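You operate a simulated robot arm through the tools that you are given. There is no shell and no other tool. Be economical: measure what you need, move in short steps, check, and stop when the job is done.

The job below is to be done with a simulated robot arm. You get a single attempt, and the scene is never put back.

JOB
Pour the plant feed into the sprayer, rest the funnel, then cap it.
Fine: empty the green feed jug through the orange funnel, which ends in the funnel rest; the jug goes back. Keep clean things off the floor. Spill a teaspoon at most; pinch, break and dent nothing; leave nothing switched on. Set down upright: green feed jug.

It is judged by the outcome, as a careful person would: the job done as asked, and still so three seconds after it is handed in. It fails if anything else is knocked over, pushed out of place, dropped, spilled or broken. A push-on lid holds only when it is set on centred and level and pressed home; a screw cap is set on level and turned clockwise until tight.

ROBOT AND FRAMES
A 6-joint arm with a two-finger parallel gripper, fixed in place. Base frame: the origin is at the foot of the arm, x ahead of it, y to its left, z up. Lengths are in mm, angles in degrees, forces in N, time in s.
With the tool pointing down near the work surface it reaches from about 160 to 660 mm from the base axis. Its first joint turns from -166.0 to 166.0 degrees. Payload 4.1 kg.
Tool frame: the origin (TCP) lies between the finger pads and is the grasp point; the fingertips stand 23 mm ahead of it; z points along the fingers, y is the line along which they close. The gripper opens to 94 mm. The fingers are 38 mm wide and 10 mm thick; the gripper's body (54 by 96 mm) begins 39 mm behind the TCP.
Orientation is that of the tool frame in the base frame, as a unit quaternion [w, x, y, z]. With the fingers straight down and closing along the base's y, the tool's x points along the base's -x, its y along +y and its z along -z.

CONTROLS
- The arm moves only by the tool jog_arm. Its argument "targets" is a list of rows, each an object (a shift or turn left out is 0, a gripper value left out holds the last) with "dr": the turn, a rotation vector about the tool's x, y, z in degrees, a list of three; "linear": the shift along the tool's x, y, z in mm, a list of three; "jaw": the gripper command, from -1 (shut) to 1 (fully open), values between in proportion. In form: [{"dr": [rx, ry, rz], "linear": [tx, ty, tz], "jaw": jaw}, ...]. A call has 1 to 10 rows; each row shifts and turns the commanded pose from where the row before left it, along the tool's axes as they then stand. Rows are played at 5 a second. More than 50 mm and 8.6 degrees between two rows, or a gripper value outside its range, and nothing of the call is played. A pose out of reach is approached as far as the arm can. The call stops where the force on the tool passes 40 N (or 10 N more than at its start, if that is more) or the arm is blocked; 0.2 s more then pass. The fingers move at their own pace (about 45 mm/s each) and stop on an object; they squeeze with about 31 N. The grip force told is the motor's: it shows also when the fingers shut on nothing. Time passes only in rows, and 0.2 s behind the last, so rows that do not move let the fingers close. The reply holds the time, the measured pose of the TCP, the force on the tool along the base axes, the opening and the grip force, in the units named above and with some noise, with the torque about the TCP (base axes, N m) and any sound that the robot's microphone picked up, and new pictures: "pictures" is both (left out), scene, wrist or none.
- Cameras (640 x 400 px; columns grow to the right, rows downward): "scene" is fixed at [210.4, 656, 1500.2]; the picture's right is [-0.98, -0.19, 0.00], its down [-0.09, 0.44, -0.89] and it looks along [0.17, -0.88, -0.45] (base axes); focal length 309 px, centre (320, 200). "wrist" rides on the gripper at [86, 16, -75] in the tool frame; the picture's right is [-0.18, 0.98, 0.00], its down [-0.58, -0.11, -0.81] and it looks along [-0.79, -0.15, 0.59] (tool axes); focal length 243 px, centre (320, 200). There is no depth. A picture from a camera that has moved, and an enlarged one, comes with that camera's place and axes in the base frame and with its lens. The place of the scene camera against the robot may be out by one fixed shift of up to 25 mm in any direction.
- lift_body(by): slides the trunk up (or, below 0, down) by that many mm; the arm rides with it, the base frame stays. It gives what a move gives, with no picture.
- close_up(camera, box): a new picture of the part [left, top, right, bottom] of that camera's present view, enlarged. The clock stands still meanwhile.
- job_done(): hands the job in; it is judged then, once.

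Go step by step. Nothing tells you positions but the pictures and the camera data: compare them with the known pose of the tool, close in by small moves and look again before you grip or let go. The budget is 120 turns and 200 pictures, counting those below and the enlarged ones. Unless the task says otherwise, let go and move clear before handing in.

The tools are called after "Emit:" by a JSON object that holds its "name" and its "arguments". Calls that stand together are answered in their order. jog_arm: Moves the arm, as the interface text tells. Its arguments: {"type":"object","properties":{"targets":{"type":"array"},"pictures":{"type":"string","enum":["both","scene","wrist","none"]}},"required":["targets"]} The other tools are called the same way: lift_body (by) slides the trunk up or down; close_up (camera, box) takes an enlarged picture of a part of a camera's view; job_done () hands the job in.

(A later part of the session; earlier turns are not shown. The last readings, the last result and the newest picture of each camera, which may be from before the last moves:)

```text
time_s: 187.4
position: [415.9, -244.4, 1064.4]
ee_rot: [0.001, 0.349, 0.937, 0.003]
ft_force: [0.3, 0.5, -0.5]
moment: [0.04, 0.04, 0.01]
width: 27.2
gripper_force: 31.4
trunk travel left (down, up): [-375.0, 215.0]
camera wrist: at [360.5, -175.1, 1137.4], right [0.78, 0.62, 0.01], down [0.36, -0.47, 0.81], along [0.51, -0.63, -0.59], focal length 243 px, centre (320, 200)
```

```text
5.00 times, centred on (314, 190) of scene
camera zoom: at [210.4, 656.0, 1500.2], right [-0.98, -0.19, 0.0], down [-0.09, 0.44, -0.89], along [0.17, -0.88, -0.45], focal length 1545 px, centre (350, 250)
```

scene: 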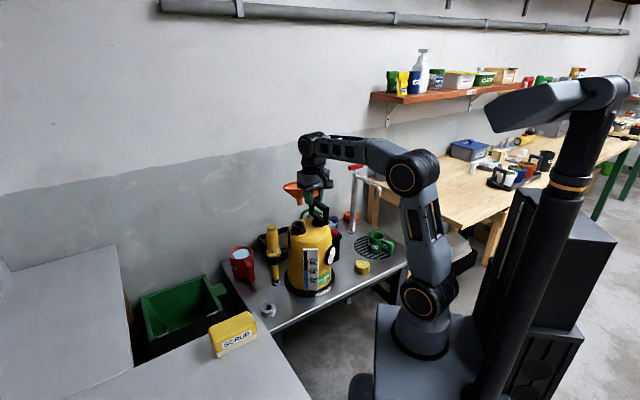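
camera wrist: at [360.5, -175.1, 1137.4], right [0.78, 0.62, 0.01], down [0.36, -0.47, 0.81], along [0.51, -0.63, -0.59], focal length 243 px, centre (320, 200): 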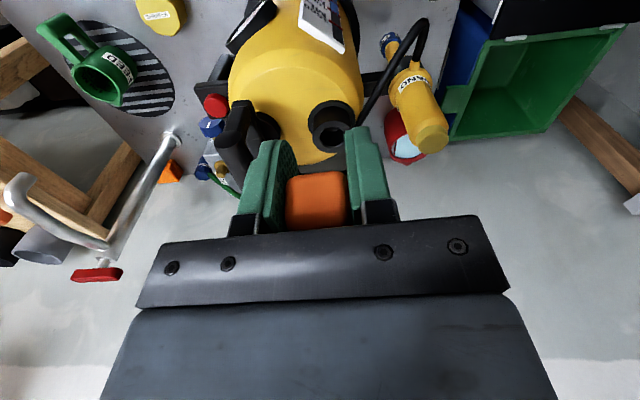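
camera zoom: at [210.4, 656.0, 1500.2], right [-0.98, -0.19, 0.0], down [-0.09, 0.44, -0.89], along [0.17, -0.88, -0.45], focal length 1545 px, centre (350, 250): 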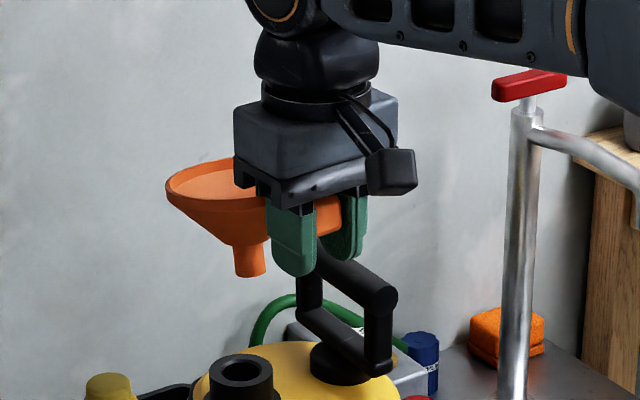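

The funnel is level, high above the sprayer neck near (490,-313,888). Next I'll yaw and carry it over the rest ring, about (562,-137).

Emit:
{"name": "jog_arm", "arguments": {"targets": [{"dr": [0, 0, -6.75]}, {"dr": [0, 0, -6.75]}, {"dr": [0, 0, -6.75]}, {"dr": [0, 0, -6.75]}, {"linear": [-5.2, 34.8, 0]}, {"linear": [-5.2, 34.8, 0]}, {"linear": [-5.2, 34.8, 0]}, {"linear": [-5.2, 34.8, 0]}, {}]}}

Emit:
{"name": "close_up", "arguments": {"camera": "scene", "box": [220, 150, 348, 330]}}

Emit:
{"name": "close_up", "arguments": {"camera": "wrist", "box": [200, 0, 440, 150]}}

```text
time_s: 189.4
position: [470.3, -113.2, 1066.0]
ee_rot: [0.003, 0.121, 0.993, 0.003]
ft_force: [0.0, 0.5, 0.2]
moment: [-0.01, 0.02, 0.0]
width: 27.1
gripper_force: 31.3
trunk travel left (down, up): [-375.0, 215.0]
camera wrist: at [389.0, -76.5, 1138.1], right [0.41, 0.91, 0.01], down [0.53, -0.25, 0.81], along [0.74, -0.33, -0.59], focal length 243 px, centre (320, 200)
```

scene: 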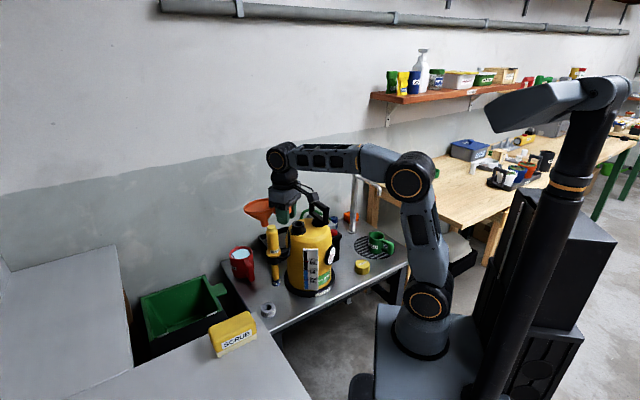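
wrist: 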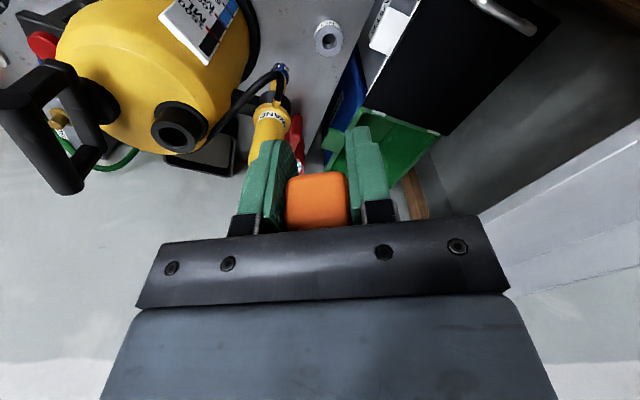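

```text
2.22 times, centred on (284, 240) of scene
camera zoom: at [210.4, 656.0, 1500.2], right [-0.98, -0.19, 0.0], down [-0.09, 0.44, -0.89], along [0.17, -0.88, -0.45], focal length 687 px, centre (400, 111)
```

zoom: 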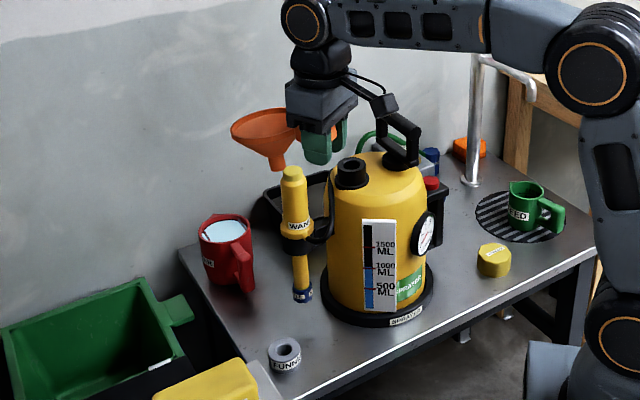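

```text
2.67 times, centred on (320, 75) of wrist
camera zoom: at [389.0, -76.5, 1138.1], right [0.41, 0.91, 0.01], down [0.53, -0.25, 0.81], along [0.74, -0.33, -0.59], focal length 647 px, centre (320, 533)
```

zoom: 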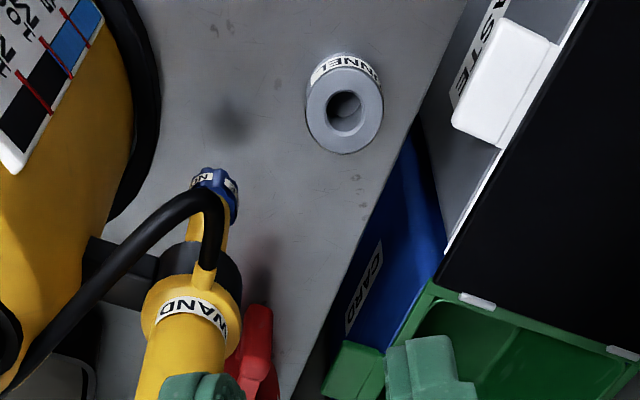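

The ring top is at about (566,-132,650), with the hole barely larger than the stem. I'll align approximately and descend until the stem is about 25 mm above it.

Emit:
{"name": "jog_arm", "arguments": {"targets": [{"linear": [-6, 4.6, 10]}, {"linear": [0, 0, 45]}, {"linear": [0, 0, 45]}, {"linear": [0, 0, 45]}, {"linear": [0, 0, 45]}, {"linear": [0, 0, 45]}, {"linear": [0, 0, 45]}, {"linear": [0, 0, 26]}, {}]}}

Emit:
{"name": "close_up", "arguments": {"camera": "scene", "box": [230, 260, 310, 330]}}

```text
time_s: 191.4
position: [478.7, -109.9, 758.7]
ee_rot: [0.002, 0.121, 0.993, 0.003]
ft_force: [-1.1, 0.3, -1.9]
moment: [-0.01, 0.01, -0.01]
width: 27.5
gripper_force: 30.5
trunk travel left (down, up): [-375.0, 215.0]
camera wrist: at [397.1, -72.9, 831.7], right [0.41, 0.91, 0.01], down [0.53, -0.25, 0.81], along [0.74, -0.33, -0.59], focal length 243 px, centre (320, 200)
```

scene: 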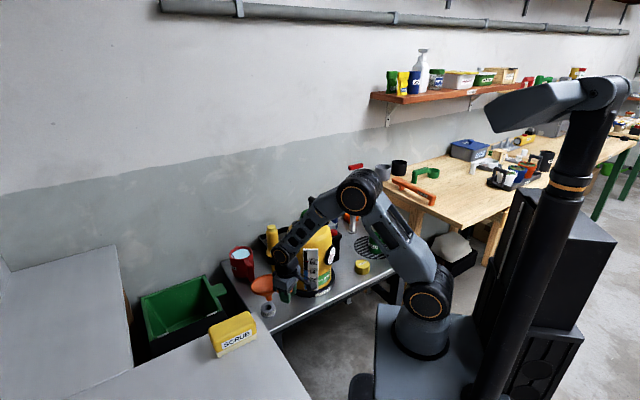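
wrist: 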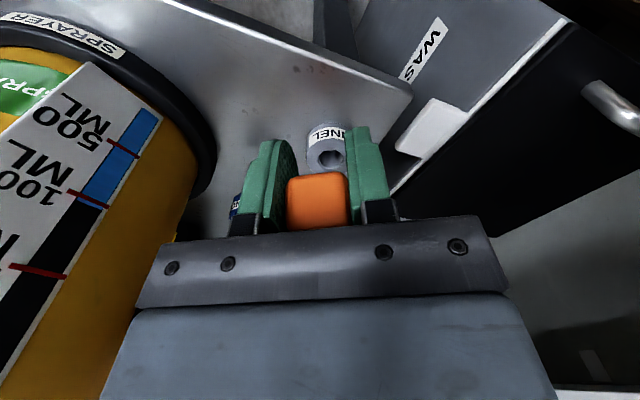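

```text
5.71 times, centred on (270, 295) of scene
camera zoom: at [210.4, 656.0, 1500.2], right [-0.98, -0.19, 0.0], down [-0.09, 0.44, -0.89], along [0.17, -0.88, -0.45], focal length 1766 px, centre (606, -343)
```

zoom: 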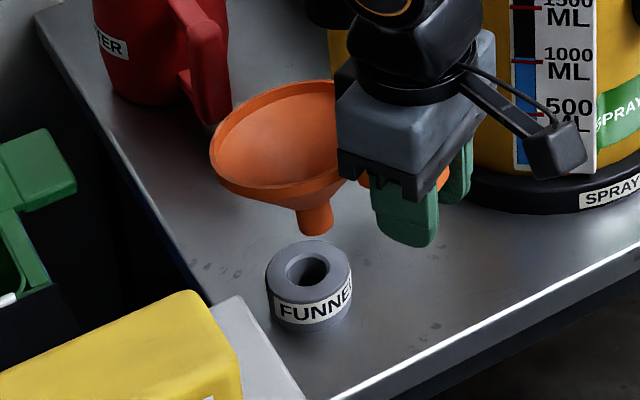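

The scene view shows the stem and ring clearly. The stem is about 7 mm short in +x, so I'll shift and descend 20 mm more.

Emit:
{"name": "jog_arm", "arguments": {"targets": [{"linear": [-6.8, 1.7, 0]}, {"linear": [0, 0, 20]}, {}], "pictures": "none"}}

Emit:
{"name": "close_up", "arguments": {"camera": "scene", "box": [246, 280, 294, 320]}}

```text
time_s: 192.2
position: [485.7, -109.8, 737.5]
ee_rot: [0.003, 0.121, 0.993, 0.003]
ft_force: [-0.7, 0.6, -0.8]
moment: [0.03, 0.05, -0.01]
width: 27.3
gripper_force: 31.6
trunk travel left (down, up): [-375.0, 215.0]
```

```text
10.00 times, centred on (270, 300) of scene
camera zoom: at [210.4, 656.0, 1500.2], right [-0.98, -0.19, 0.0], down [-0.09, 0.44, -0.89], along [0.17, -0.88, -0.45], focal length 3090 px, centre (820, -800)
```

zoom: 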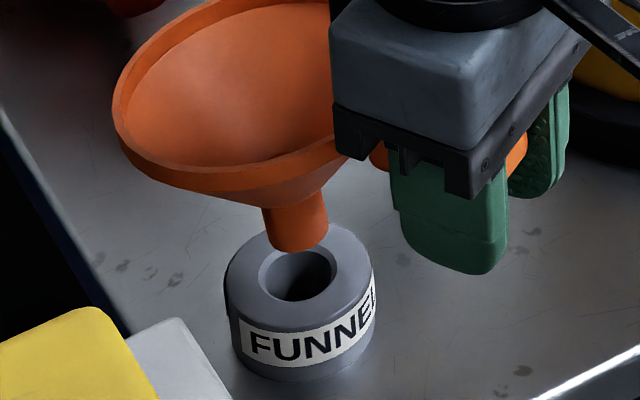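

Estimating by geometry, the stem bottom is still about 25–30 mm above the ring and roughly 6–8 mm off. I'll shift, lower 12 mm, and re-measure.

Emit:
{"name": "jog_arm", "arguments": {"targets": [{"linear": [-6.3, -4.6, 0]}, {"linear": [0, 0, 12]}, {}], "pictures": "none"}}

Emit:
{"name": "close_up", "arguments": {"camera": "scene", "box": [246, 280, 294, 320]}}

```text
time_s: 193.0
position: [491.0, -115.2, 727.3]
ee_rot: [0.002, 0.12, 0.993, 0.002]
ft_force: [-0.5, 0.1, -0.5]
moment: [-0.03, 0.03, 0.01]
width: 27.4
gripper_force: 31.3
trunk travel left (down, up): [-375.0, 215.0]
```

```text
10.00 times, centred on (270, 300) of scene
camera zoom: at [210.4, 656.0, 1500.2], right [-0.98, -0.19, 0.0], down [-0.09, 0.44, -0.89], along [0.17, -0.88, -0.45], focal length 3090 px, centre (820, -800)
```

zoom: 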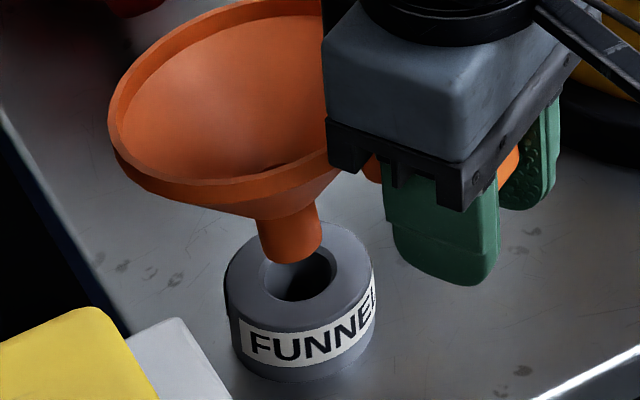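

Closing in: about 20 mm above, 4–5 mm off in y. I'll shift, lower 13 mm, and look again.

Emit:
{"name": "jog_arm", "arguments": {"targets": [{"linear": [-1, -3.9, 0]}, {"linear": [0, 0, 13]}, {}], "pictures": "none"}}

Emit:
{"name": "close_up", "arguments": {"camera": "scene", "box": [252, 285, 288, 315]}}

```text
time_s: 193.8
position: [492.0, -119.2, 712.7]
ee_rot: [0.003, 0.121, 0.993, 0.001]
ft_force: [0.7, 0.5, 0.3]
moment: [0.03, 0.04, 0.02]
width: 27.2
gripper_force: 30.9
trunk travel left (down, up): [-375.0, 215.0]
```

```text
13.33 times, centred on (270, 300) of scene
camera zoom: at [210.4, 656.0, 1500.2], right [-0.98, -0.19, 0.0], down [-0.09, 0.44, -0.89], along [0.17, -0.88, -0.45], focal length 4120 px, centre (987, -1133)
```

zoom: 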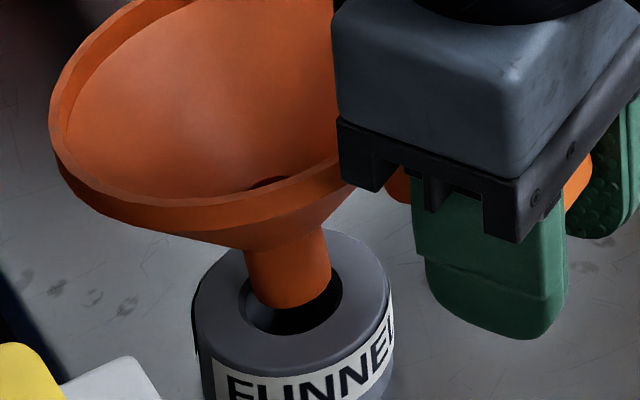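

Nearly aligned: the stem sits right over the hole, about 5 mm above. I'll lower in small steps watching force.

Emit:
{"name": "jog_arm", "arguments": {"targets": [{"linear": [0, 0, 4]}, {"linear": [0, 0, 3]}, {}], "pictures": "none"}}

Emit:
{"name": "close_up", "arguments": {"camera": "scene", "box": [252, 285, 288, 315]}}

```text
time_s: 194.6
position: [491.9, -120.5, 707.4]
ee_rot: [0.002, 0.121, 0.993, 0.002]
ft_force: [-0.2, 0.9, -0.4]
moment: [0.05, 0.02, -0.02]
width: 27.3
gripper_force: 30.2
trunk travel left (down, up): [-375.0, 215.0]
```

```text
13.33 times, centred on (270, 300) of scene
camera zoom: at [210.4, 656.0, 1500.2], right [-0.98, -0.19, 0.0], down [-0.09, 0.44, -0.89], along [0.17, -0.88, -0.45], focal length 4120 px, centre (987, -1133)
```

zoom: 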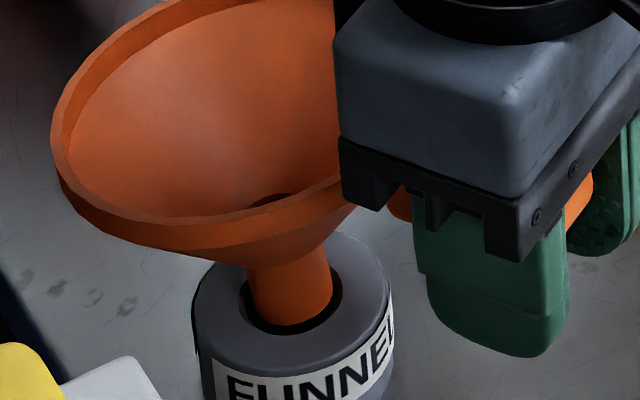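

The stem is entering the hole cleanly. Continuing down.

Emit:
{"name": "jog_arm", "arguments": {"targets": [{"linear": [0, 0, 4]}, {"linear": [0, 0, 4]}, {"linear": [0, 0, 4]}, {}], "pictures": "none"}}

Emit:
{"name": "jog_arm", "arguments": {"targets": [{"linear": [0, 0, 3]}, {"linear": [0, 0, 2]}, {}], "pictures": "none"}}

Emit:
{"name": "close_up", "arguments": {"camera": "scene", "box": [252, 285, 288, 315]}}

```text
time_s: 195.6
position: [491.0, -120.3, 694.5]
ee_rot: [0.003, 0.12, 0.993, 0.003]
ft_force: [-0.2, 1.0, 0.3]
moment: [0.04, 0.05, 0.06]
width: 27.0
gripper_force: 31.0
trunk travel left (down, up): [-375.0, 215.0]
```

```text
time_s: 196.4
position: [489.8, -120.2, 690.2]
ee_rot: [0.003, 0.122, 0.993, 0.002]
ft_force: [-1.7, 0.7, 0.2]
moment: [0.04, 0.09, 0.0]
width: 27.3
gripper_force: 30.7
trunk travel left (down, up): [-375.0, 215.0]
```

```text
13.33 times, centred on (270, 300) of scene
camera zoom: at [210.4, 656.0, 1500.2], right [-0.98, -0.19, 0.0], down [-0.09, 0.44, -0.89], along [0.17, -0.88, -0.45], focal length 4120 px, centre (987, -1133)
```

zoom: 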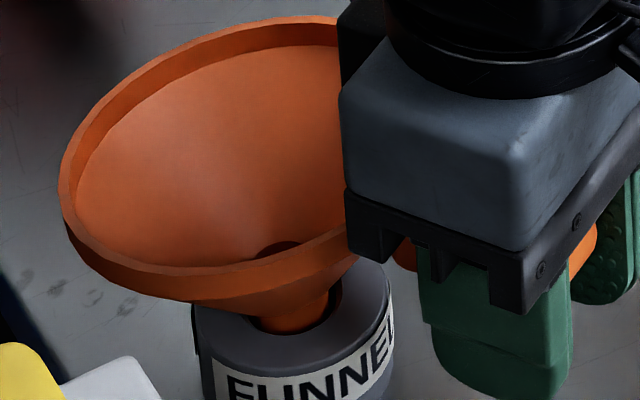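

Emit:
{"name": "jog_arm", "arguments": {"targets": [{"linear": [0, 0, 3]}, {"linear": [0, 0, 2]}, {}], "pictures": "none"}}

Emit:
{"name": "jog_arm", "arguments": {"targets": [{"linear": [0, 0, 2]}, {"linear": [0, 0, 2]}, {}], "pictures": "none"}}

Emit:
{"name": "close_up", "arguments": {"camera": "scene", "box": [246, 275, 294, 315]}}

```text
time_s: 197.2
position: [489.7, -119.5, 685.8]
ee_rot: [0.003, 0.121, 0.993, 0.002]
ft_force: [-9.8, 2.0, 6.0]
moment: [-0.11, -0.3, 0.02]
width: 27.4
gripper_force: 31.9
trunk travel left (down, up): [-375.0, 215.0]
```

```text
time_s: 198.0
position: [489.1, -119.2, 681.3]
ee_rot: [0.003, 0.121, 0.993, 0.002]
ft_force: [-14.0, 3.9, 14.0]
moment: [-0.2, -0.83, -0.03]
width: 27.2
gripper_force: 30.7
trunk travel left (down, up): [-375.0, 215.0]
```

```text
10.00 times, centred on (270, 295) of scene
camera zoom: at [210.4, 656.0, 1500.2], right [-0.98, -0.19, 0.0], down [-0.09, 0.44, -0.89], along [0.17, -0.88, -0.45], focal length 3090 px, centre (820, -750)
```

zoom: 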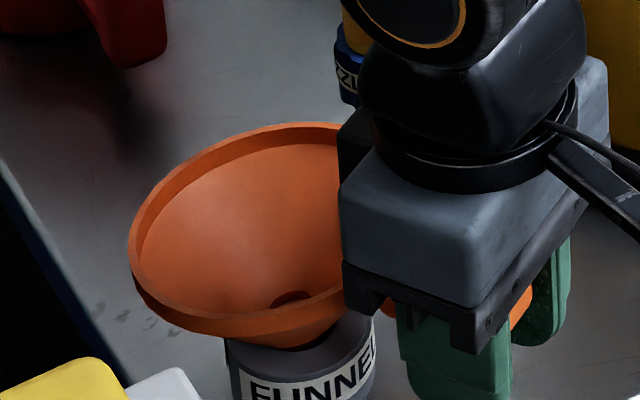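

Seated on the ring, with some side load. I'll unload slightly before releasing.

Emit:
{"name": "jog_arm", "arguments": {"targets": [{"linear": [2, 0, -2]}, {"linear": [0.5, 0, -1]}, {}], "pictures": "none"}}

```text
time_s: 198.8
position: [489.1, -119.2, 683.6]
ee_rot: [0.004, 0.12, 0.993, 0.002]
ft_force: [2.8, 0.6, -2.5]
moment: [-0.01, 0.07, 0.05]
width: 27.2
gripper_force: 31.4
trunk travel left (down, up): [-375.0, 215.0]
```

Load is near zero. I'll release slowly and check the funnel stays put.

Emit:
{"name": "jog_arm", "arguments": {"targets": [{"linear": [0, 0, 0.7], "jaw": -0.38}, {"jaw": -0.3}, {"jaw": -0.1}, {"jaw": 0.15}, {}, {"linear": [0, 0, -20]}, {"linear": [0, 0, -30]}, {"linear": [0, 0, -45]}, {"linear": [0, 0, -45]}, {}], "pictures": "scene"}}

Emit:
{"name": "close_up", "arguments": {"camera": "scene", "box": [236, 265, 316, 325]}}

```text
time_s: 201.0
position: [487.8, -118.7, 823.8]
ee_rot: [0.003, 0.121, 0.993, 0.003]
ft_force: [0.3, 0.3, 0.5]
moment: [0.01, -0.01, -0.02]
width: 54.1
gripper_force: 0.0
trunk travel left (down, up): [-375.0, 215.0]
```

scene: 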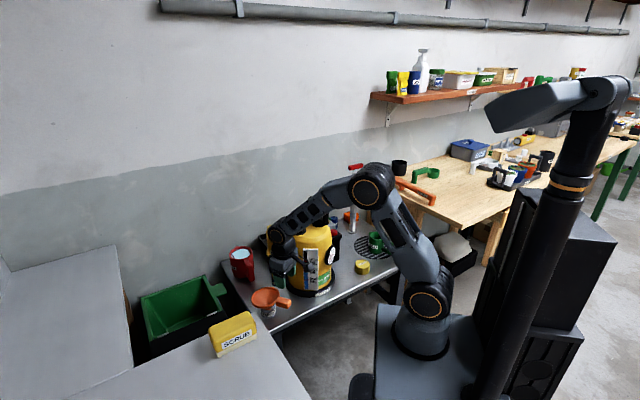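

```text
6.67 times, centred on (276, 295) of scene
camera zoom: at [210.4, 656.0, 1500.2], right [-0.98, -0.19, 0.0], down [-0.09, 0.44, -0.89], along [0.17, -0.88, -0.45], focal length 2060 px, centre (613, -433)
```

zoom: 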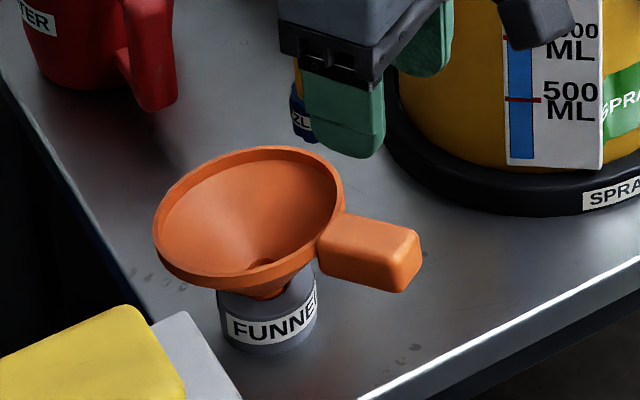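

The funnel rests in its stand. Next is the cap near (239,-434): I'll rise over the sprayer, cross to it, and hover for a measurement.

Emit:
{"name": "jog_arm", "arguments": {"targets": [{"linear": [0, 0, -46]}, {"linear": [0, 0, -46]}, {"linear": [0, 0, -46]}, {"linear": [0, 0, -46]}, {"linear": [18.4, -40.6, 0]}, {"linear": [18.4, -40.6, 0]}, {"linear": [18.4, -40.6, 0]}, {"linear": [18.4, -40.6, 0]}, {"linear": [18.4, -40.6, 0]}, {"linear": [18.4, -40.6, 0]}], "pictures": "none"}}

Emit:
{"name": "jog_arm", "arguments": {"targets": [{"linear": [18.4, -40.6, 0]}, {"linear": [18.4, -40.6, 0]}, {"linear": [18.4, -40.6, 0], "jaw": 1}, {"linear": [0, 0, 45]}, {"linear": [0, 0, 45]}, {"linear": [0, 0, 45]}, {"linear": [0, 0, 45]}, {"linear": [0, 0, 45]}, {"linear": [0, 0, 25]}, {}], "pictures": "wrist"}}

Emit:
{"name": "close_up", "arguments": {"camera": "scene", "box": [320, 220, 400, 280]}}

Emit:
{"name": "close_up", "arguments": {"camera": "scene", "box": [260, 195, 340, 255]}}

```text
time_s: 203.2
position: [318.5, -330.3, 1004.7]
ee_rot: [0.002, 0.12, 0.993, 0.003]
ft_force: [-0.2, -0.1, 1.1]
moment: [-0.03, -0.02, -0.02]
width: 54.2
gripper_force: 0.1
trunk travel left (down, up): [-375.0, 215.0]
```

```text
time_s: 205.4
position: [239.2, -435.1, 754.6]
ee_rot: [0.003, 0.122, 0.993, 0.003]
ft_force: [0.6, 0.9, -0.3]
moment: [0.0, 0.01, 0.01]
width: 94.2
gripper_force: 0.0
trunk travel left (down, up): [-375.0, 215.0]
camera wrist: at [158.2, -397.5, 827.3], right [0.41, 0.91, 0.01], down [0.53, -0.25, 0.81], along [0.74, -0.33, -0.59], focal length 243 px, centre (320, 200)
```

wrist: 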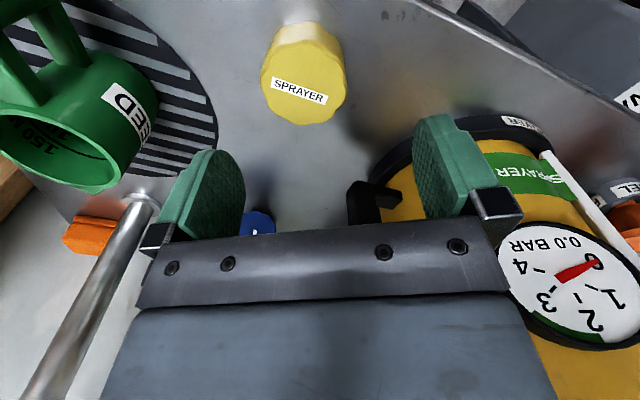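

```text
6.67 times, centred on (360, 250) of scene
camera zoom: at [210.4, 656.0, 1500.2], right [-0.98, -0.19, 0.0], down [-0.09, 0.44, -0.89], along [0.17, -0.88, -0.45], focal length 2060 px, centre (53, -133)
```

zoom: 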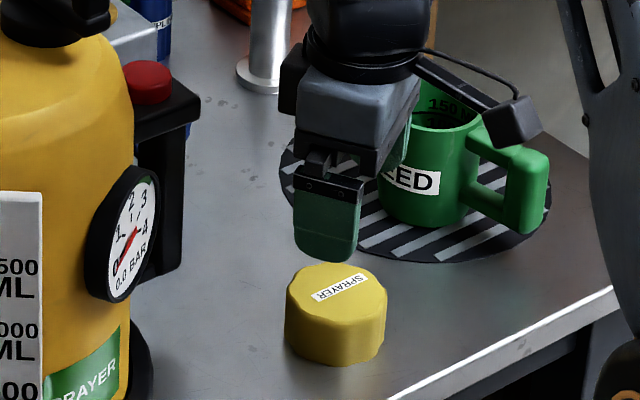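

```text
6.67 times, centred on (300, 225) of scene
camera zoom: at [210.4, 656.0, 1500.2], right [-0.98, -0.19, 0.0], down [-0.09, 0.44, -0.89], along [0.17, -0.88, -0.45], focal length 2060 px, centre (453, 33)
```

zoom: 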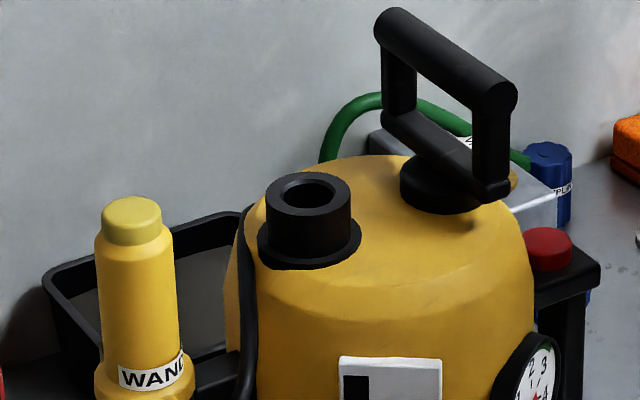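

The cap centre is at about (241,-445), top near z 654, about 64 mm wide. I'll grip it, lift it high over the sprayer handle, and hover beside the neck to measure.

Emit:
{"name": "jog_arm", "arguments": {"targets": [{"linear": [-4.3, -9.2, 0]}, {"linear": [0, 0, 40]}, {"linear": [0, 0, 40]}, {"linear": [0, 0, 26]}, {}, {"jaw": -1}, {"jaw": -1}, {"jaw": -1}, {"jaw": -1}], "pictures": "wrist"}}

Emit:
{"name": "jog_arm", "arguments": {"targets": [{"linear": [0, 0, -30]}, {"linear": [0, 0, -45]}, {"linear": [0, 0, -45]}, {"linear": [0, 0, -45]}, {"linear": [0, 0, -45]}, {"linear": [0, 0, -45]}, {"linear": [0, 0, -45]}, {"linear": [0, 0, -45]}, {"linear": [0, 0, -45]}, {"linear": [0, 0, -20]}], "pictures": "none"}}

Emit:
{"name": "jog_arm", "arguments": {"targets": [{"linear": [-25.8, 36.5, 0]}, {"linear": [-25.8, 36.5, 0]}, {"linear": [-25.8, 36.5, 0]}, {"linear": [-25.8, 36.5, 0]}, {"linear": [-25.8, 36.5, 0]}, {"linear": [-25.8, 36.5, 0]}, {"linear": [-25.8, 36.5, 0]}, {"linear": [-25.8, 36.5, 0]}, {}]}}

Emit:
{"name": "close_up", "arguments": {"camera": "scene", "box": [240, 165, 336, 235]}}

```text
time_s: 207.4
position: [243.6, -444.0, 648.7]
ee_rot: [0.003, 0.12, 0.993, 0.002]
ft_force: [0.4, -0.9, -0.1]
moment: [0.0, -0.03, -0.01]
width: 65.2
gripper_force: 30.6
trunk travel left (down, up): [-375.0, 215.0]
camera wrist: at [162.4, -406.6, 721.6], right [0.41, 0.91, 0.01], down [0.53, -0.25, 0.81], along [0.74, -0.33, -0.59], focal length 243 px, centre (320, 200)
```

wrist: 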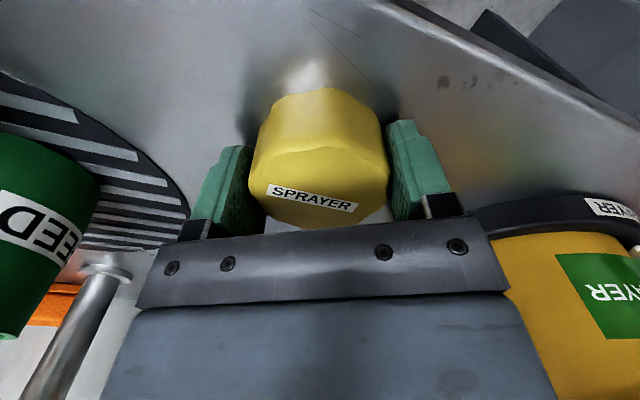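

```text
time_s: 209.6
position: [239.6, -446.6, 1058.9]
ee_rot: [0.002, 0.12, 0.993, 0.002]
ft_force: [0.0, -0.2, 0.0]
moment: [0.0, -0.02, 0.0]
width: 65.5
gripper_force: 30.8
trunk travel left (down, up): [-375.0, 215.0]
```

```text
time_s: 211.6
position: [511.4, -210.2, 1061.4]
ee_rot: [0.003, 0.121, 0.993, 0.002]
ft_force: [0.0, 0.0, -0.1]
moment: [-0.01, 0.03, -0.01]
width: 65.0
gripper_force: 31.1
trunk travel left (down, up): [-375.0, 215.0]
camera wrist: at [428.9, -173.8, 1134.7], right [0.41, 0.91, 0.01], down [0.53, -0.25, 0.81], along [0.74, -0.33, -0.59], focal length 243 px, centre (320, 200)
```

scene: 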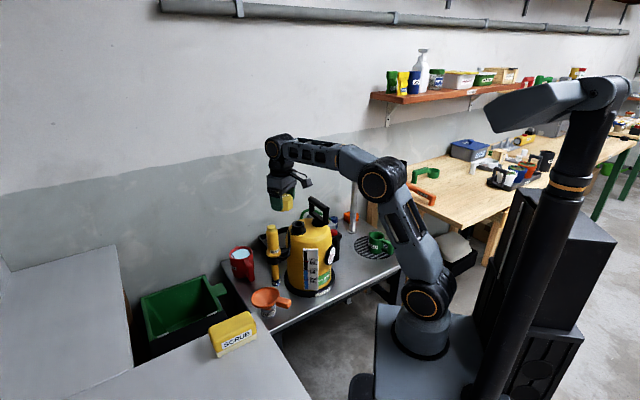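
wrist: 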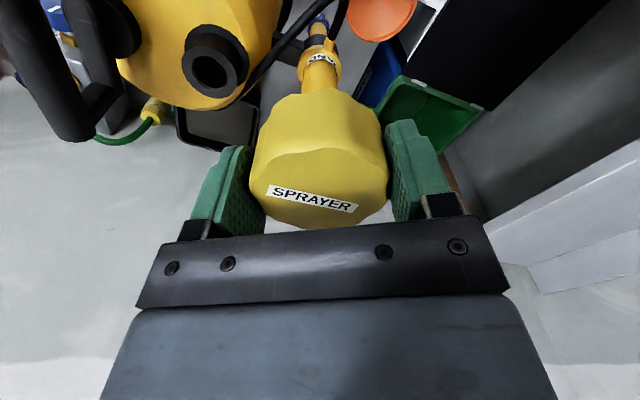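

```text
5.71 times, centred on (288, 200) of scene
camera zoom: at [210.4, 656.0, 1500.2], right [-0.98, -0.19, 0.0], down [-0.09, 0.44, -0.89], along [0.17, -0.88, -0.45], focal length 1766 px, centre (503, 200)
```

zoom: 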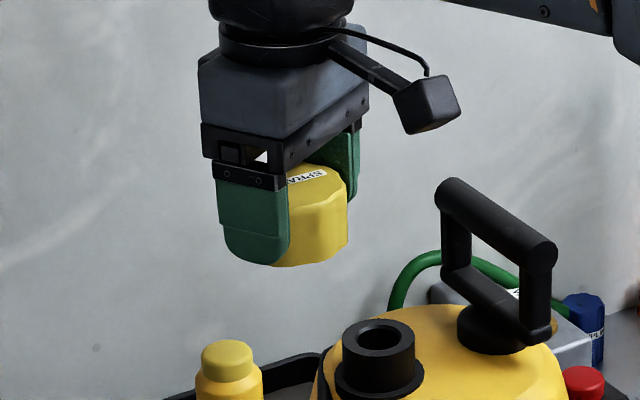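

The cap is held centred at 65 mm. For a precise neck position I'll take enlarged wrist views from two spots.

Emit:
{"name": "jog_arm", "arguments": {"targets": [{"linear": [40, 20, 0]}, {}, {}], "pictures": "none"}}

Emit:
{"name": "close_up", "arguments": {"camera": "wrist", "box": [168, 70, 264, 142]}}

Emit:
{"name": "jog_arm", "arguments": {"targets": [{"linear": [-35, 0, 0]}, {"linear": [-35, 0, 0]}, {}, {}], "pictures": "none"}}

Emit:
{"name": "close_up", "arguments": {"camera": "wrist", "box": [128, 0, 224, 72]}}

```text
time_s: 212.4
position: [475.3, -182.9, 1061.1]
ee_rot: [0.003, 0.12, 0.993, 0.002]
ft_force: [0.3, -0.3, 0.5]
moment: [0.0, 0.0, 0.02]
width: 65.0
gripper_force: 30.8
trunk travel left (down, up): [-375.0, 215.0]
```

```text
5.56 times, centred on (216, 106) of wrist
camera zoom: at [394.9, -145.5, 1134.1], right [0.41, 0.91, 0.01], down [0.53, -0.25, 0.81], along [0.74, -0.33, -0.59], focal length 1348 px, centre (898, 722)
```

zoom: 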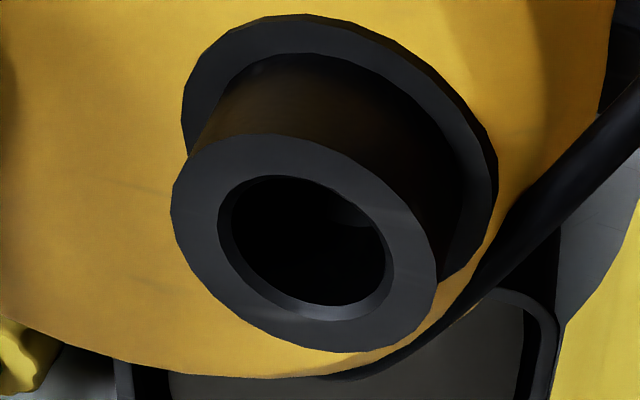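

```text
time_s: 213.4
position: [544.0, -198.8, 1063.1]
ee_rot: [0.003, 0.12, 0.993, 0.002]
ft_force: [-0.5, 0.0, -0.8]
moment: [-0.02, 0.0, -0.04]
width: 65.2
gripper_force: 31.2
trunk travel left (down, up): [-375.0, 215.0]
```

```text
5.56 times, centred on (176, 36) of wrist
camera zoom: at [462.6, -162.2, 1135.2], right [0.41, 0.91, 0.01], down [0.53, -0.25, 0.81], along [0.74, -0.33, -0.59], focal length 1348 px, centre (1120, 1111)
```

zoom: 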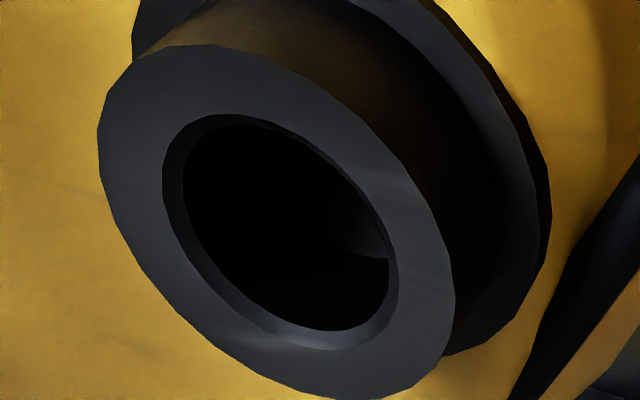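

Both views agree: the neck top is at (489,-310,911). I'll move the cap over it, lower to about 20 mm above, and verify in the scene view.

Emit:
{"name": "jog_arm", "arguments": {"targets": [{"linear": [9, -40.3, 0]}, {"linear": [9, -40.3, 0]}, {"linear": [9, -40.4, 0]}, {"linear": [0, 0, 35]}, {"linear": [0, 0, 35]}, {"linear": [0, 0, 30]}, {}], "pictures": "wrist"}}

Emit:
{"name": "close_up", "arguments": {"camera": "scene", "box": [276, 190, 324, 226]}}

```text
time_s: 215.0
position: [488.9, -311.0, 960.4]
ee_rot: [0.003, 0.12, 0.993, 0.002]
ft_force: [0.4, -0.5, 0.1]
moment: [-0.01, 0.01, -0.03]
width: 65.2
gripper_force: 31.5
trunk travel left (down, up): [-375.0, 215.0]
camera wrist: at [408.1, -272.9, 1033.4], right [0.41, 0.91, 0.01], down [0.53, -0.25, 0.81], along [0.74, -0.33, -0.59], focal length 243 px, centre (320, 200)
```

wrist: 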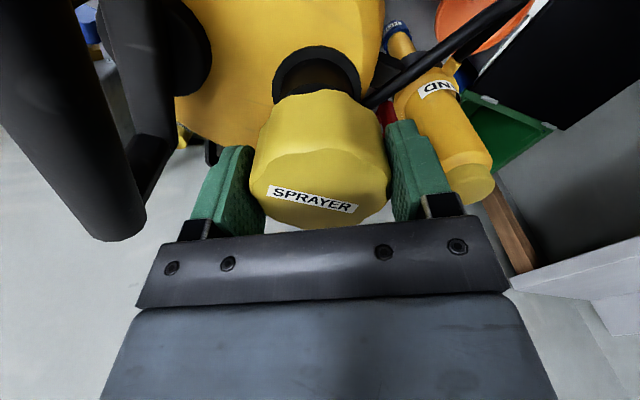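

```text
11.11 times, centred on (300, 208) of scene
camera zoom: at [210.4, 656.0, 1500.2], right [-0.98, -0.19, 0.0], down [-0.09, 0.44, -0.89], along [0.17, -0.88, -0.45], focal length 3433 px, centre (542, 111)
```

zoom: 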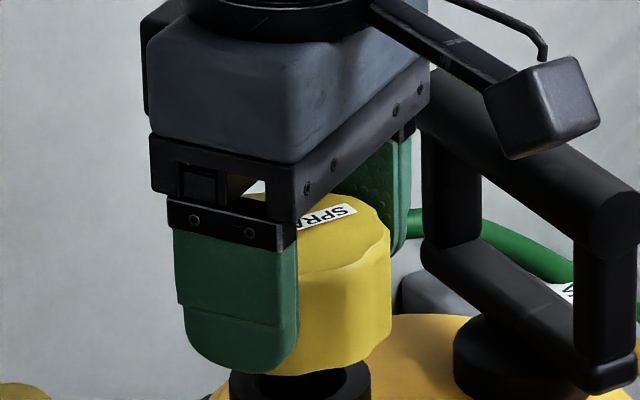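

Alignment is within about 1 mm. I'll trim it and lower onto the neck in small steps, watching force.

Emit:
{"name": "jog_arm", "arguments": {"targets": [{"linear": [1.2, 0.8, 8]}, {"linear": [0, 0, 8]}, {}], "pictures": "none"}}

Emit:
{"name": "jog_arm", "arguments": {"targets": [{"linear": [0, 0, 2]}, {"linear": [0, 0, 2]}, {}], "pictures": "none"}}

Emit:
{"name": "jog_arm", "arguments": {"targets": [{"linear": [0, 0, 2]}, {"linear": [0, 0, 2]}, {}], "pictures": "none"}}

Emit:
{"name": "close_up", "arguments": {"camera": "scene", "box": [276, 195, 324, 231]}}

```text
time_s: 215.8
position: [488.0, -309.0, 945.3]
ee_rot: [0.003, 0.121, 0.993, 0.003]
ft_force: [-0.8, -0.1, -0.9]
moment: [-0.02, -0.02, -0.01]
width: 65.2
gripper_force: 30.9
trunk travel left (down, up): [-375.0, 215.0]
```

```text
time_s: 216.6
position: [489.6, -308.8, 940.0]
ee_rot: [0.003, 0.12, 0.993, 0.002]
ft_force: [0.8, -0.3, 0.5]
moment: [0.01, 0.01, 0.02]
width: 64.8
gripper_force: 30.9
trunk travel left (down, up): [-375.0, 215.0]
```

```text
time_s: 217.4
position: [489.1, -308.8, 938.0]
ee_rot: [0.004, 0.122, 0.993, 0.002]
ft_force: [1.0, -3.5, 9.4]
moment: [-0.34, -0.06, 0.05]
width: 65.0
gripper_force: 31.8
trunk travel left (down, up): [-375.0, 215.0]
```

```text
11.11 times, centred on (300, 213) of scene
camera zoom: at [210.4, 656.0, 1500.2], right [-0.98, -0.19, 0.0], down [-0.09, 0.44, -0.89], along [0.17, -0.88, -0.45], focal length 3433 px, centre (542, 56)
```

zoom: 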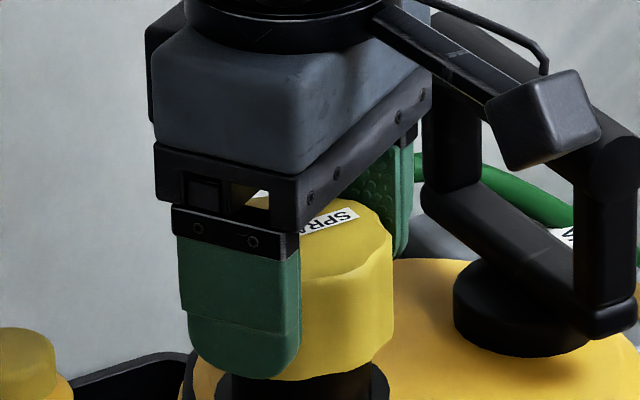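

The rim is touching on its -y side only, so the cap needs about 2 mm toward -y. I'll lift slightly, shift and lower again.

Emit:
{"name": "jog_arm", "arguments": {"targets": [{"linear": [0, 0, -3]}, {"linear": [-0.5, -2, 0]}, {"linear": [0, 0, 3]}, {}], "pictures": "none"}}

Emit:
{"name": "jog_arm", "arguments": {"targets": [{"linear": [0, 0, 1.5]}, {"linear": [0, 0, 1.5]}, {}], "pictures": "none"}}

Emit:
{"name": "jog_arm", "arguments": {"targets": [{"linear": [0, 0, 1.5]}, {"linear": [0, 0, 1.5]}, {}], "pictures": "none"}}

Emit:
{"name": "close_up", "arguments": {"camera": "scene", "box": [276, 195, 324, 231]}}

```text
time_s: 218.4
position: [488.8, -309.8, 935.8]
ee_rot: [0.003, 0.12, 0.993, 0.002]
ft_force: [-0.5, 0.0, -1.3]
moment: [-0.02, -0.01, 0.01]
width: 65.2
gripper_force: 31.2
trunk travel left (down, up): [-375.0, 215.0]
```

```text
time_s: 219.2
position: [489.6, -310.2, 933.1]
ee_rot: [0.003, 0.121, 0.993, 0.003]
ft_force: [0.6, 0.1, -0.5]
moment: [-0.01, -0.02, -0.03]
width: 65.2
gripper_force: 30.4
trunk travel left (down, up): [-375.0, 215.0]
```

```text
time_s: 220.0
position: [487.5, -310.4, 929.0]
ee_rot: [0.003, 0.121, 0.993, 0.001]
ft_force: [-0.4, -0.7, -0.3]
moment: [-0.01, 0.01, -0.01]
width: 65.0
gripper_force: 31.3
trunk travel left (down, up): [-375.0, 215.0]
```

```text
11.11 times, centred on (300, 213) of scene
camera zoom: at [210.4, 656.0, 1500.2], right [-0.98, -0.19, 0.0], down [-0.09, 0.44, -0.89], along [0.17, -0.88, -0.45], focal length 3433 px, centre (542, 56)
```

zoom: 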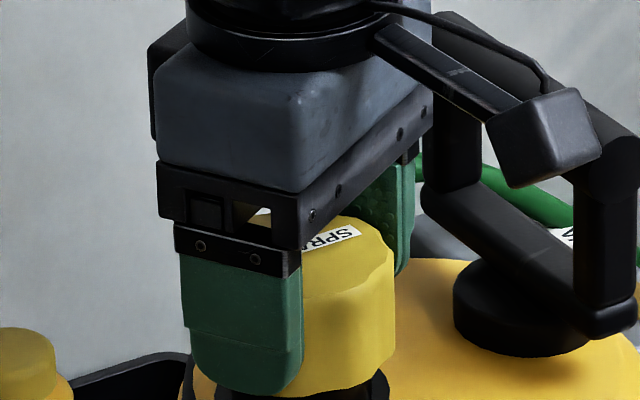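

The cap slides freely over the neck now. I'll lower until it meets the thread or seat, then begin turning clockwise with light pressure.

Emit:
{"name": "jog_arm", "arguments": {"targets": [{"linear": [0, 0, 1.5]}, {"linear": [0, 0, 1.5]}, {"linear": [0, 0, 1.5]}, {}], "pictures": "none"}}

Emit:
{"name": "jog_arm", "arguments": {"targets": [{"linear": [0, 0, 1.5]}, {"linear": [0, 0, 1.5]}, {"linear": [0, 0, 1]}, {}], "pictures": "none"}}

Emit:
{"name": "jog_arm", "arguments": {"targets": [{"dr": [0, 0, 8], "linear": [0, 0, 0.2]}, {"dr": [0, 0, 8], "linear": [0, 0, 0.2]}, {"dr": [0, 0, 8], "linear": [0, 0, 0.2]}, {"dr": [0, 0, 8], "linear": [0, 0, 0.2]}, {"dr": [0, 0, 8], "linear": [0, 0, 0.2]}, {}], "pictures": "none"}}

Emit:
{"name": "close_up", "arguments": {"camera": "scene", "box": [276, 195, 324, 231]}}

```text
time_s: 221.0
position: [489.7, -311.5, 925.3]
ee_rot: [0.003, 0.121, 0.993, 0.002]
ft_force: [0.0, -1.1, -1.1]
moment: [0.0, 0.0, 0.02]
width: 65.0
gripper_force: 31.1
trunk travel left (down, up): [-375.0, 215.0]
```

```text
time_s: 222.0
position: [488.3, -309.4, 921.6]
ee_rot: [0.003, 0.122, 0.993, 0.003]
ft_force: [0.3, -1.1, -0.7]
moment: [0.0, -0.02, 0.01]
width: 65.1
gripper_force: 30.7
trunk travel left (down, up): [-375.0, 215.0]
```

```text
time_s: 223.4
position: [489.8, -310.2, 920.5]
ee_rot: [0.001, 0.453, 0.891, 0.004]
ft_force: [0.1, -0.5, -0.8]
moment: [0.04, -0.01, -0.01]
width: 64.9
gripper_force: 31.3
trunk travel left (down, up): [-375.0, 215.0]
```

```text
11.11 times, centred on (300, 213) of scene
camera zoom: at [210.4, 656.0, 1500.2], right [-0.98, -0.19, 0.0], down [-0.09, 0.44, -0.89], along [0.17, -0.88, -0.45], focal length 3433 px, centre (542, 56)
```

zoom: 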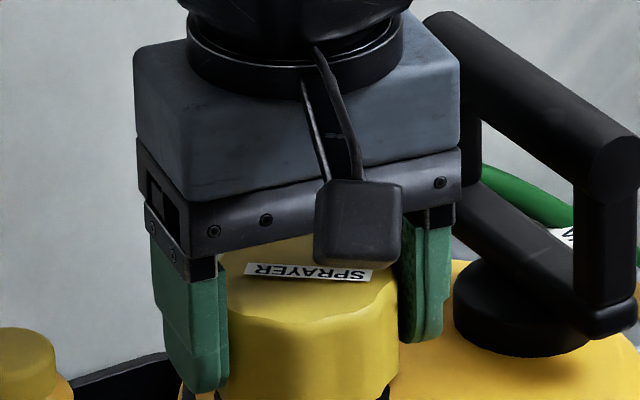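

Still free. I'll lower to the seat and keep turning clockwise, reading torque between calls.

Emit:
{"name": "jog_arm", "arguments": {"targets": [{"linear": [0, 0, 1.5]}, {"linear": [0, 0, 1.5]}, {}], "pictures": "none"}}

Emit:
{"name": "jog_arm", "arguments": {"targets": [{"linear": [0, 0, 1.5]}, {"linear": [0, 0, 1.5]}, {}], "pictures": "none"}}

Emit:
{"name": "jog_arm", "arguments": {"targets": [{"linear": [0, 0, 1]}, {"linear": [0, 0, 1]}, {}], "pictures": "none"}}

Emit:
{"name": "jog_arm", "arguments": {"targets": [{"dr": [0, 0, 8], "linear": [0, 0, 0.15]}, {"dr": [0, 0, 8], "linear": [0, 0, 0.15]}, {"dr": [0, 0, 8], "linear": [0, 0, 0.15]}, {"dr": [0, 0, 8], "linear": [0, 0, 0.15]}, {"dr": [0, 0, 8], "linear": [0, 0, 0.15]}, {"dr": [0, 0, 8], "linear": [0, 0, 0.15]}, {}], "pictures": "none"}}

Emit:
{"name": "jog_arm", "arguments": {"targets": [{"dr": [0, 0, 8], "linear": [0, 0, 0.15]}, {"dr": [0, 0, 8], "linear": [0, 0, 0.15]}, {"dr": [0, 0, 8], "linear": [0, 0, 0.15]}, {"dr": [0, 0, 8], "linear": [0, 0, 0.15]}, {"dr": [0, 0, 8], "linear": [0, 0, 0.15]}, {"dr": [0, 0, 8], "linear": [0, 0, 0.15]}, {}], "pictures": "none"}}

Emit:
{"name": "close_up", "arguments": {"camera": "scene", "box": [276, 195, 324, 231]}}

```text
time_s: 224.2
position: [487.7, -310.8, 918.5]
ee_rot: [0.002, 0.453, 0.891, 0.003]
ft_force: [-0.8, 0.1, 0.0]
moment: [0.0, -0.01, -0.04]
width: 65.3
gripper_force: 30.7
trunk travel left (down, up): [-375.0, 215.0]
```

```text
time_s: 225.0
position: [488.5, -311.9, 914.8]
ee_rot: [0.002, 0.453, 0.891, 0.003]
ft_force: [0.0, -2.5, 0.5]
moment: [-0.53, 0.25, 0.01]
width: 65.3
gripper_force: 31.1
trunk travel left (down, up): [-375.0, 215.0]
```

```text
time_s: 225.8
position: [488.9, -311.3, 914.6]
ee_rot: [0.003, 0.453, 0.891, 0.003]
ft_force: [2.7, -7.0, 10.4]
moment: [-0.24, 0.65, 0.03]
width: 65.1
gripper_force: 31.3
trunk travel left (down, up): [-375.0, 215.0]
```

```text
time_s: 227.4
position: [489.8, -311.1, 914.1]
ee_rot: [0.003, 0.778, 0.629, 0.004]
ft_force: [21.1, -4.6, 16.9]
moment: [-0.33, -0.54, 0.04]
width: 64.9
gripper_force: 30.9
trunk travel left (down, up): [-375.0, 215.0]
```

```text
time_s: 229.0
position: [492.3, -312.9, 914.1]
ee_rot: [0.003, 0.966, 0.259, 0.005]
ft_force: [29.8, -8.3, 19.0]
moment: [-0.53, -0.43, 0.04]
width: 65.3
gripper_force: 30.8
trunk travel left (down, up): [-375.0, 215.0]
```

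```text
11.11 times, centred on (300, 213) of scene
camera zoom: at [210.4, 656.0, 1500.2], right [-0.98, -0.19, 0.0], down [-0.09, 0.44, -0.89], along [0.17, -0.88, -0.45], focal length 3433 px, centre (542, 56)
5 turns are left
```

zoom: 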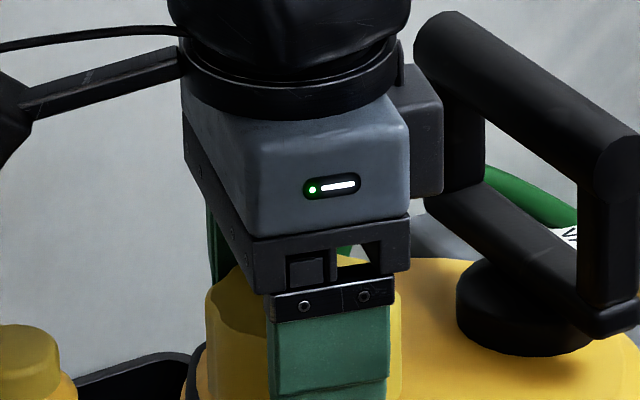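

The cap has reached its seat at z≈914, with a side load from slight eccentricity. I'll recentre, press down firmly, and turn further while reading torque.

Emit:
{"name": "jog_arm", "arguments": {"targets": [{"linear": [1.5, 1.5, -0.5]}, {"linear": [1.5, 1.4, 0]}, {}], "pictures": "none"}}

Emit:
{"name": "jog_arm", "arguments": {"targets": [{"linear": [0, 0, 1]}, {"linear": [0, 0, 1]}, {"linear": [0, 0, 1]}, {}], "pictures": "none"}}

Emit:
{"name": "jog_arm", "arguments": {"targets": [{"dr": [0, 0, 8]}, {"dr": [0, 0, 8]}, {"dr": [0, 0, 8]}, {"dr": [0, 0, 8]}, {"dr": [0, 0, 6]}, {}], "pictures": "none"}}

Emit:
{"name": "close_up", "arguments": {"camera": "scene", "box": [268, 190, 332, 238]}}

```text
time_s: 229.8
position: [491.9, -311.5, 912.5]
ee_rot: [-0.001, 0.966, 0.26, 0.003]
ft_force: [6.8, -2.1, 17.4]
moment: [-0.41, -0.37, 0.0]
width: 65.3
gripper_force: 31.0
trunk travel left (down, up): [-375.0, 215.0]
```

```text
time_s: 230.8
position: [492.3, -311.9, 912.2]
ee_rot: [0.001, 0.966, 0.26, 0.006]
ft_force: [0.2, -5.4, 32.2]
moment: [-0.41, 0.29, -0.05]
width: 65.3
gripper_force: 31.0
trunk travel left (down, up): [-375.0, 215.0]
```

```text
time_s: 232.2
position: [492.2, -312.1, 910.7]
ee_rot: [-0.001, 0.998, -0.07, 0.005]
ft_force: [5.3, -11.9, 26.5]
moment: [-0.82, -0.02, 0.03]
width: 65.3
gripper_force: 30.9
trunk travel left (down, up): [-375.0, 215.0]
```

```text
8.33 times, centred on (300, 214) of scene
camera zoom: at [210.4, 656.0, 1500.2], right [-0.98, -0.19, 0.0], down [-0.09, 0.44, -0.89], along [0.17, -0.88, -0.45], focal length 2575 px, centre (487, 83)
4 turns are left
```

zoom: 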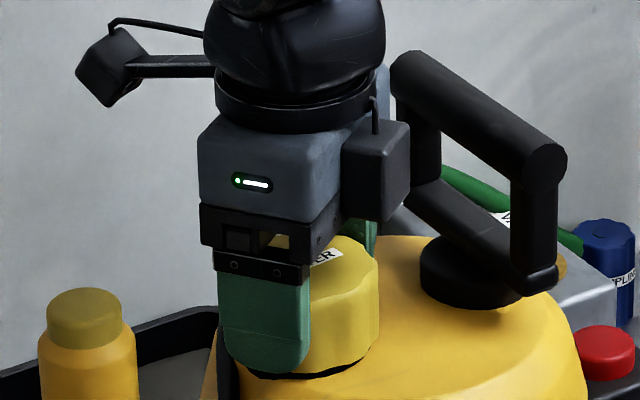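

The cap went down about 4 mm over the last turns, so it is threading. I'll release, rewind the wrist, regrip and continue clockwise.

Emit:
{"name": "jog_arm", "arguments": {"targets": [{"linear": [0, 0, -2.5], "jaw": 0.2}, {"jaw": 1}, {"linear": [-2.1, -0.9, 0]}, {}, {"dr": [0, 0, -8.5]}, {"dr": [0, 0, -8.5]}, {"dr": [0, 0, -8.5]}, {"dr": [0, 0, -8.5]}, {"dr": [0, 0, -8.5]}, {"dr": [0, 0, -8.5]}], "pictures": "none"}}

Emit:
{"name": "jog_arm", "arguments": {"targets": [{"dr": [0, 0, -8.5]}, {"dr": [0, 0, -8.5]}, {"dr": [0, 0, -8.5]}, {"dr": [0, 0, -8.5]}, {"dr": [0, 0, -8.5]}, {"dr": [0, 0, -8.5]}, {"dr": [0, 0, -8.5]}, {"dr": [0, 0, -8.5]}, {"dr": [0, 0, -8.5]}, {"dr": [0, 0, -8.5]}], "pictures": "none"}}

Emit:
{"name": "jog_arm", "arguments": {"targets": [{"dr": [0, 0, -8.5]}, {"dr": [0, 0, -8.5]}, {}, {"jaw": -1}, {"jaw": -1}, {"jaw": -1}, {"jaw": -1}], "pictures": "none"}}

Emit:
{"name": "jog_arm", "arguments": {"targets": [{"linear": [0, 0, 1]}, {"dr": [0, 0, 8.5], "linear": [0, 0, 0.3]}, {"dr": [0, 0, 8.5], "linear": [0, 0, 0.3]}, {"dr": [0, 0, 8.5], "linear": [0, 0, 0.3]}, {"dr": [0, 0, 8.5], "linear": [0, 0, 0.3]}, {"dr": [0, 0, 8.5], "linear": [0, 0, 0.3]}, {"dr": [0, 0, 8.5], "linear": [0, 0, 0.3]}, {"dr": [0, 0, 8.5], "linear": [0, 0, 0.3]}, {"dr": [0, 0, 8.5], "linear": [0, 0, 0.3]}, {}], "pictures": "none"}}

Emit:
{"name": "jog_arm", "arguments": {"targets": [{"dr": [0, 0, 8.5], "linear": [0, 0, 0.2]}, {"dr": [0, 0, 8.5], "linear": [0, 0, 0.2]}, {"dr": [0, 0, 8.5], "linear": [0, 0, 0.2]}, {"dr": [0, 0, 8.5], "linear": [0, 0, 0.2]}, {"dr": [0, 0, 8.5], "linear": [0, 0, 0.2]}, {"dr": [0, 0, 8.5], "linear": [0, 0, 0.2]}, {"dr": [0, 0, 8.5], "linear": [0, 0, 0.2]}, {"dr": [0, 0, 8.5]}, {"dr": [0, 0, 8.5]}, {}], "pictures": "none"}}

Emit:
{"name": "close_up", "arguments": {"camera": "scene", "box": [268, 190, 332, 238]}}

```text
time_s: 234.4
position: [492.0, -310.6, 911.9]
ee_rot: [-0.001, 0.929, 0.37, 0.005]
ft_force: [-1.0, -0.6, 0.4]
moment: [-0.02, 0.02, -0.03]
width: 93.9
gripper_force: 0.0
trunk travel left (down, up): [-375.0, 215.0]
```

```text
time_s: 236.6
position: [490.7, -310.4, 912.2]
ee_rot: [0.003, 0.436, 0.9, 0.003]
ft_force: [0.5, 0.6, 0.5]
moment: [0.01, 0.0, 0.01]
width: 94.0
gripper_force: 0.0
trunk travel left (down, up): [-375.0, 215.0]
```

```text
time_s: 238.2
position: [490.1, -312.8, 911.5]
ee_rot: [0.002, 0.3, 0.954, 0.002]
ft_force: [-4.0, -5.6, 0.6]
moment: [-0.4, 0.31, -0.02]
width: 64.7
gripper_force: 30.9
trunk travel left (down, up): [-375.0, 215.0]
```

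```text
time_s: 240.4
position: [491.4, -310.9, 911.1]
ee_rot: [0.003, 0.783, 0.622, 0.004]
ft_force: [8.9, -9.9, 22.5]
moment: [-0.36, -0.15, -0.02]
width: 64.9
gripper_force: 31.5
trunk travel left (down, up): [-375.0, 215.0]
```

```text
time_s: 242.6
position: [490.8, -311.5, 905.0]
ee_rot: [-0.002, 1.0, 0.005, 0.002]
ft_force: [6.2, -14.2, 12.7]
moment: [-0.4, -0.2, 0.9]
width: 65.0
gripper_force: 30.6
trunk travel left (down, up): [-375.0, 215.0]
```

```text
8.33 times, centred on (300, 214) of scene
camera zoom: at [210.4, 656.0, 1500.2], right [-0.98, -0.19, 0.0], down [-0.09, 0.44, -0.89], along [0.17, -0.88, -0.45], focal length 2575 px, centre (487, 83)
3 turns are left
```

zoom: 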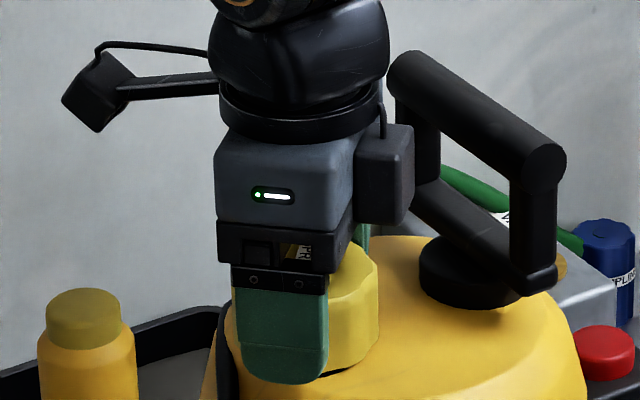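

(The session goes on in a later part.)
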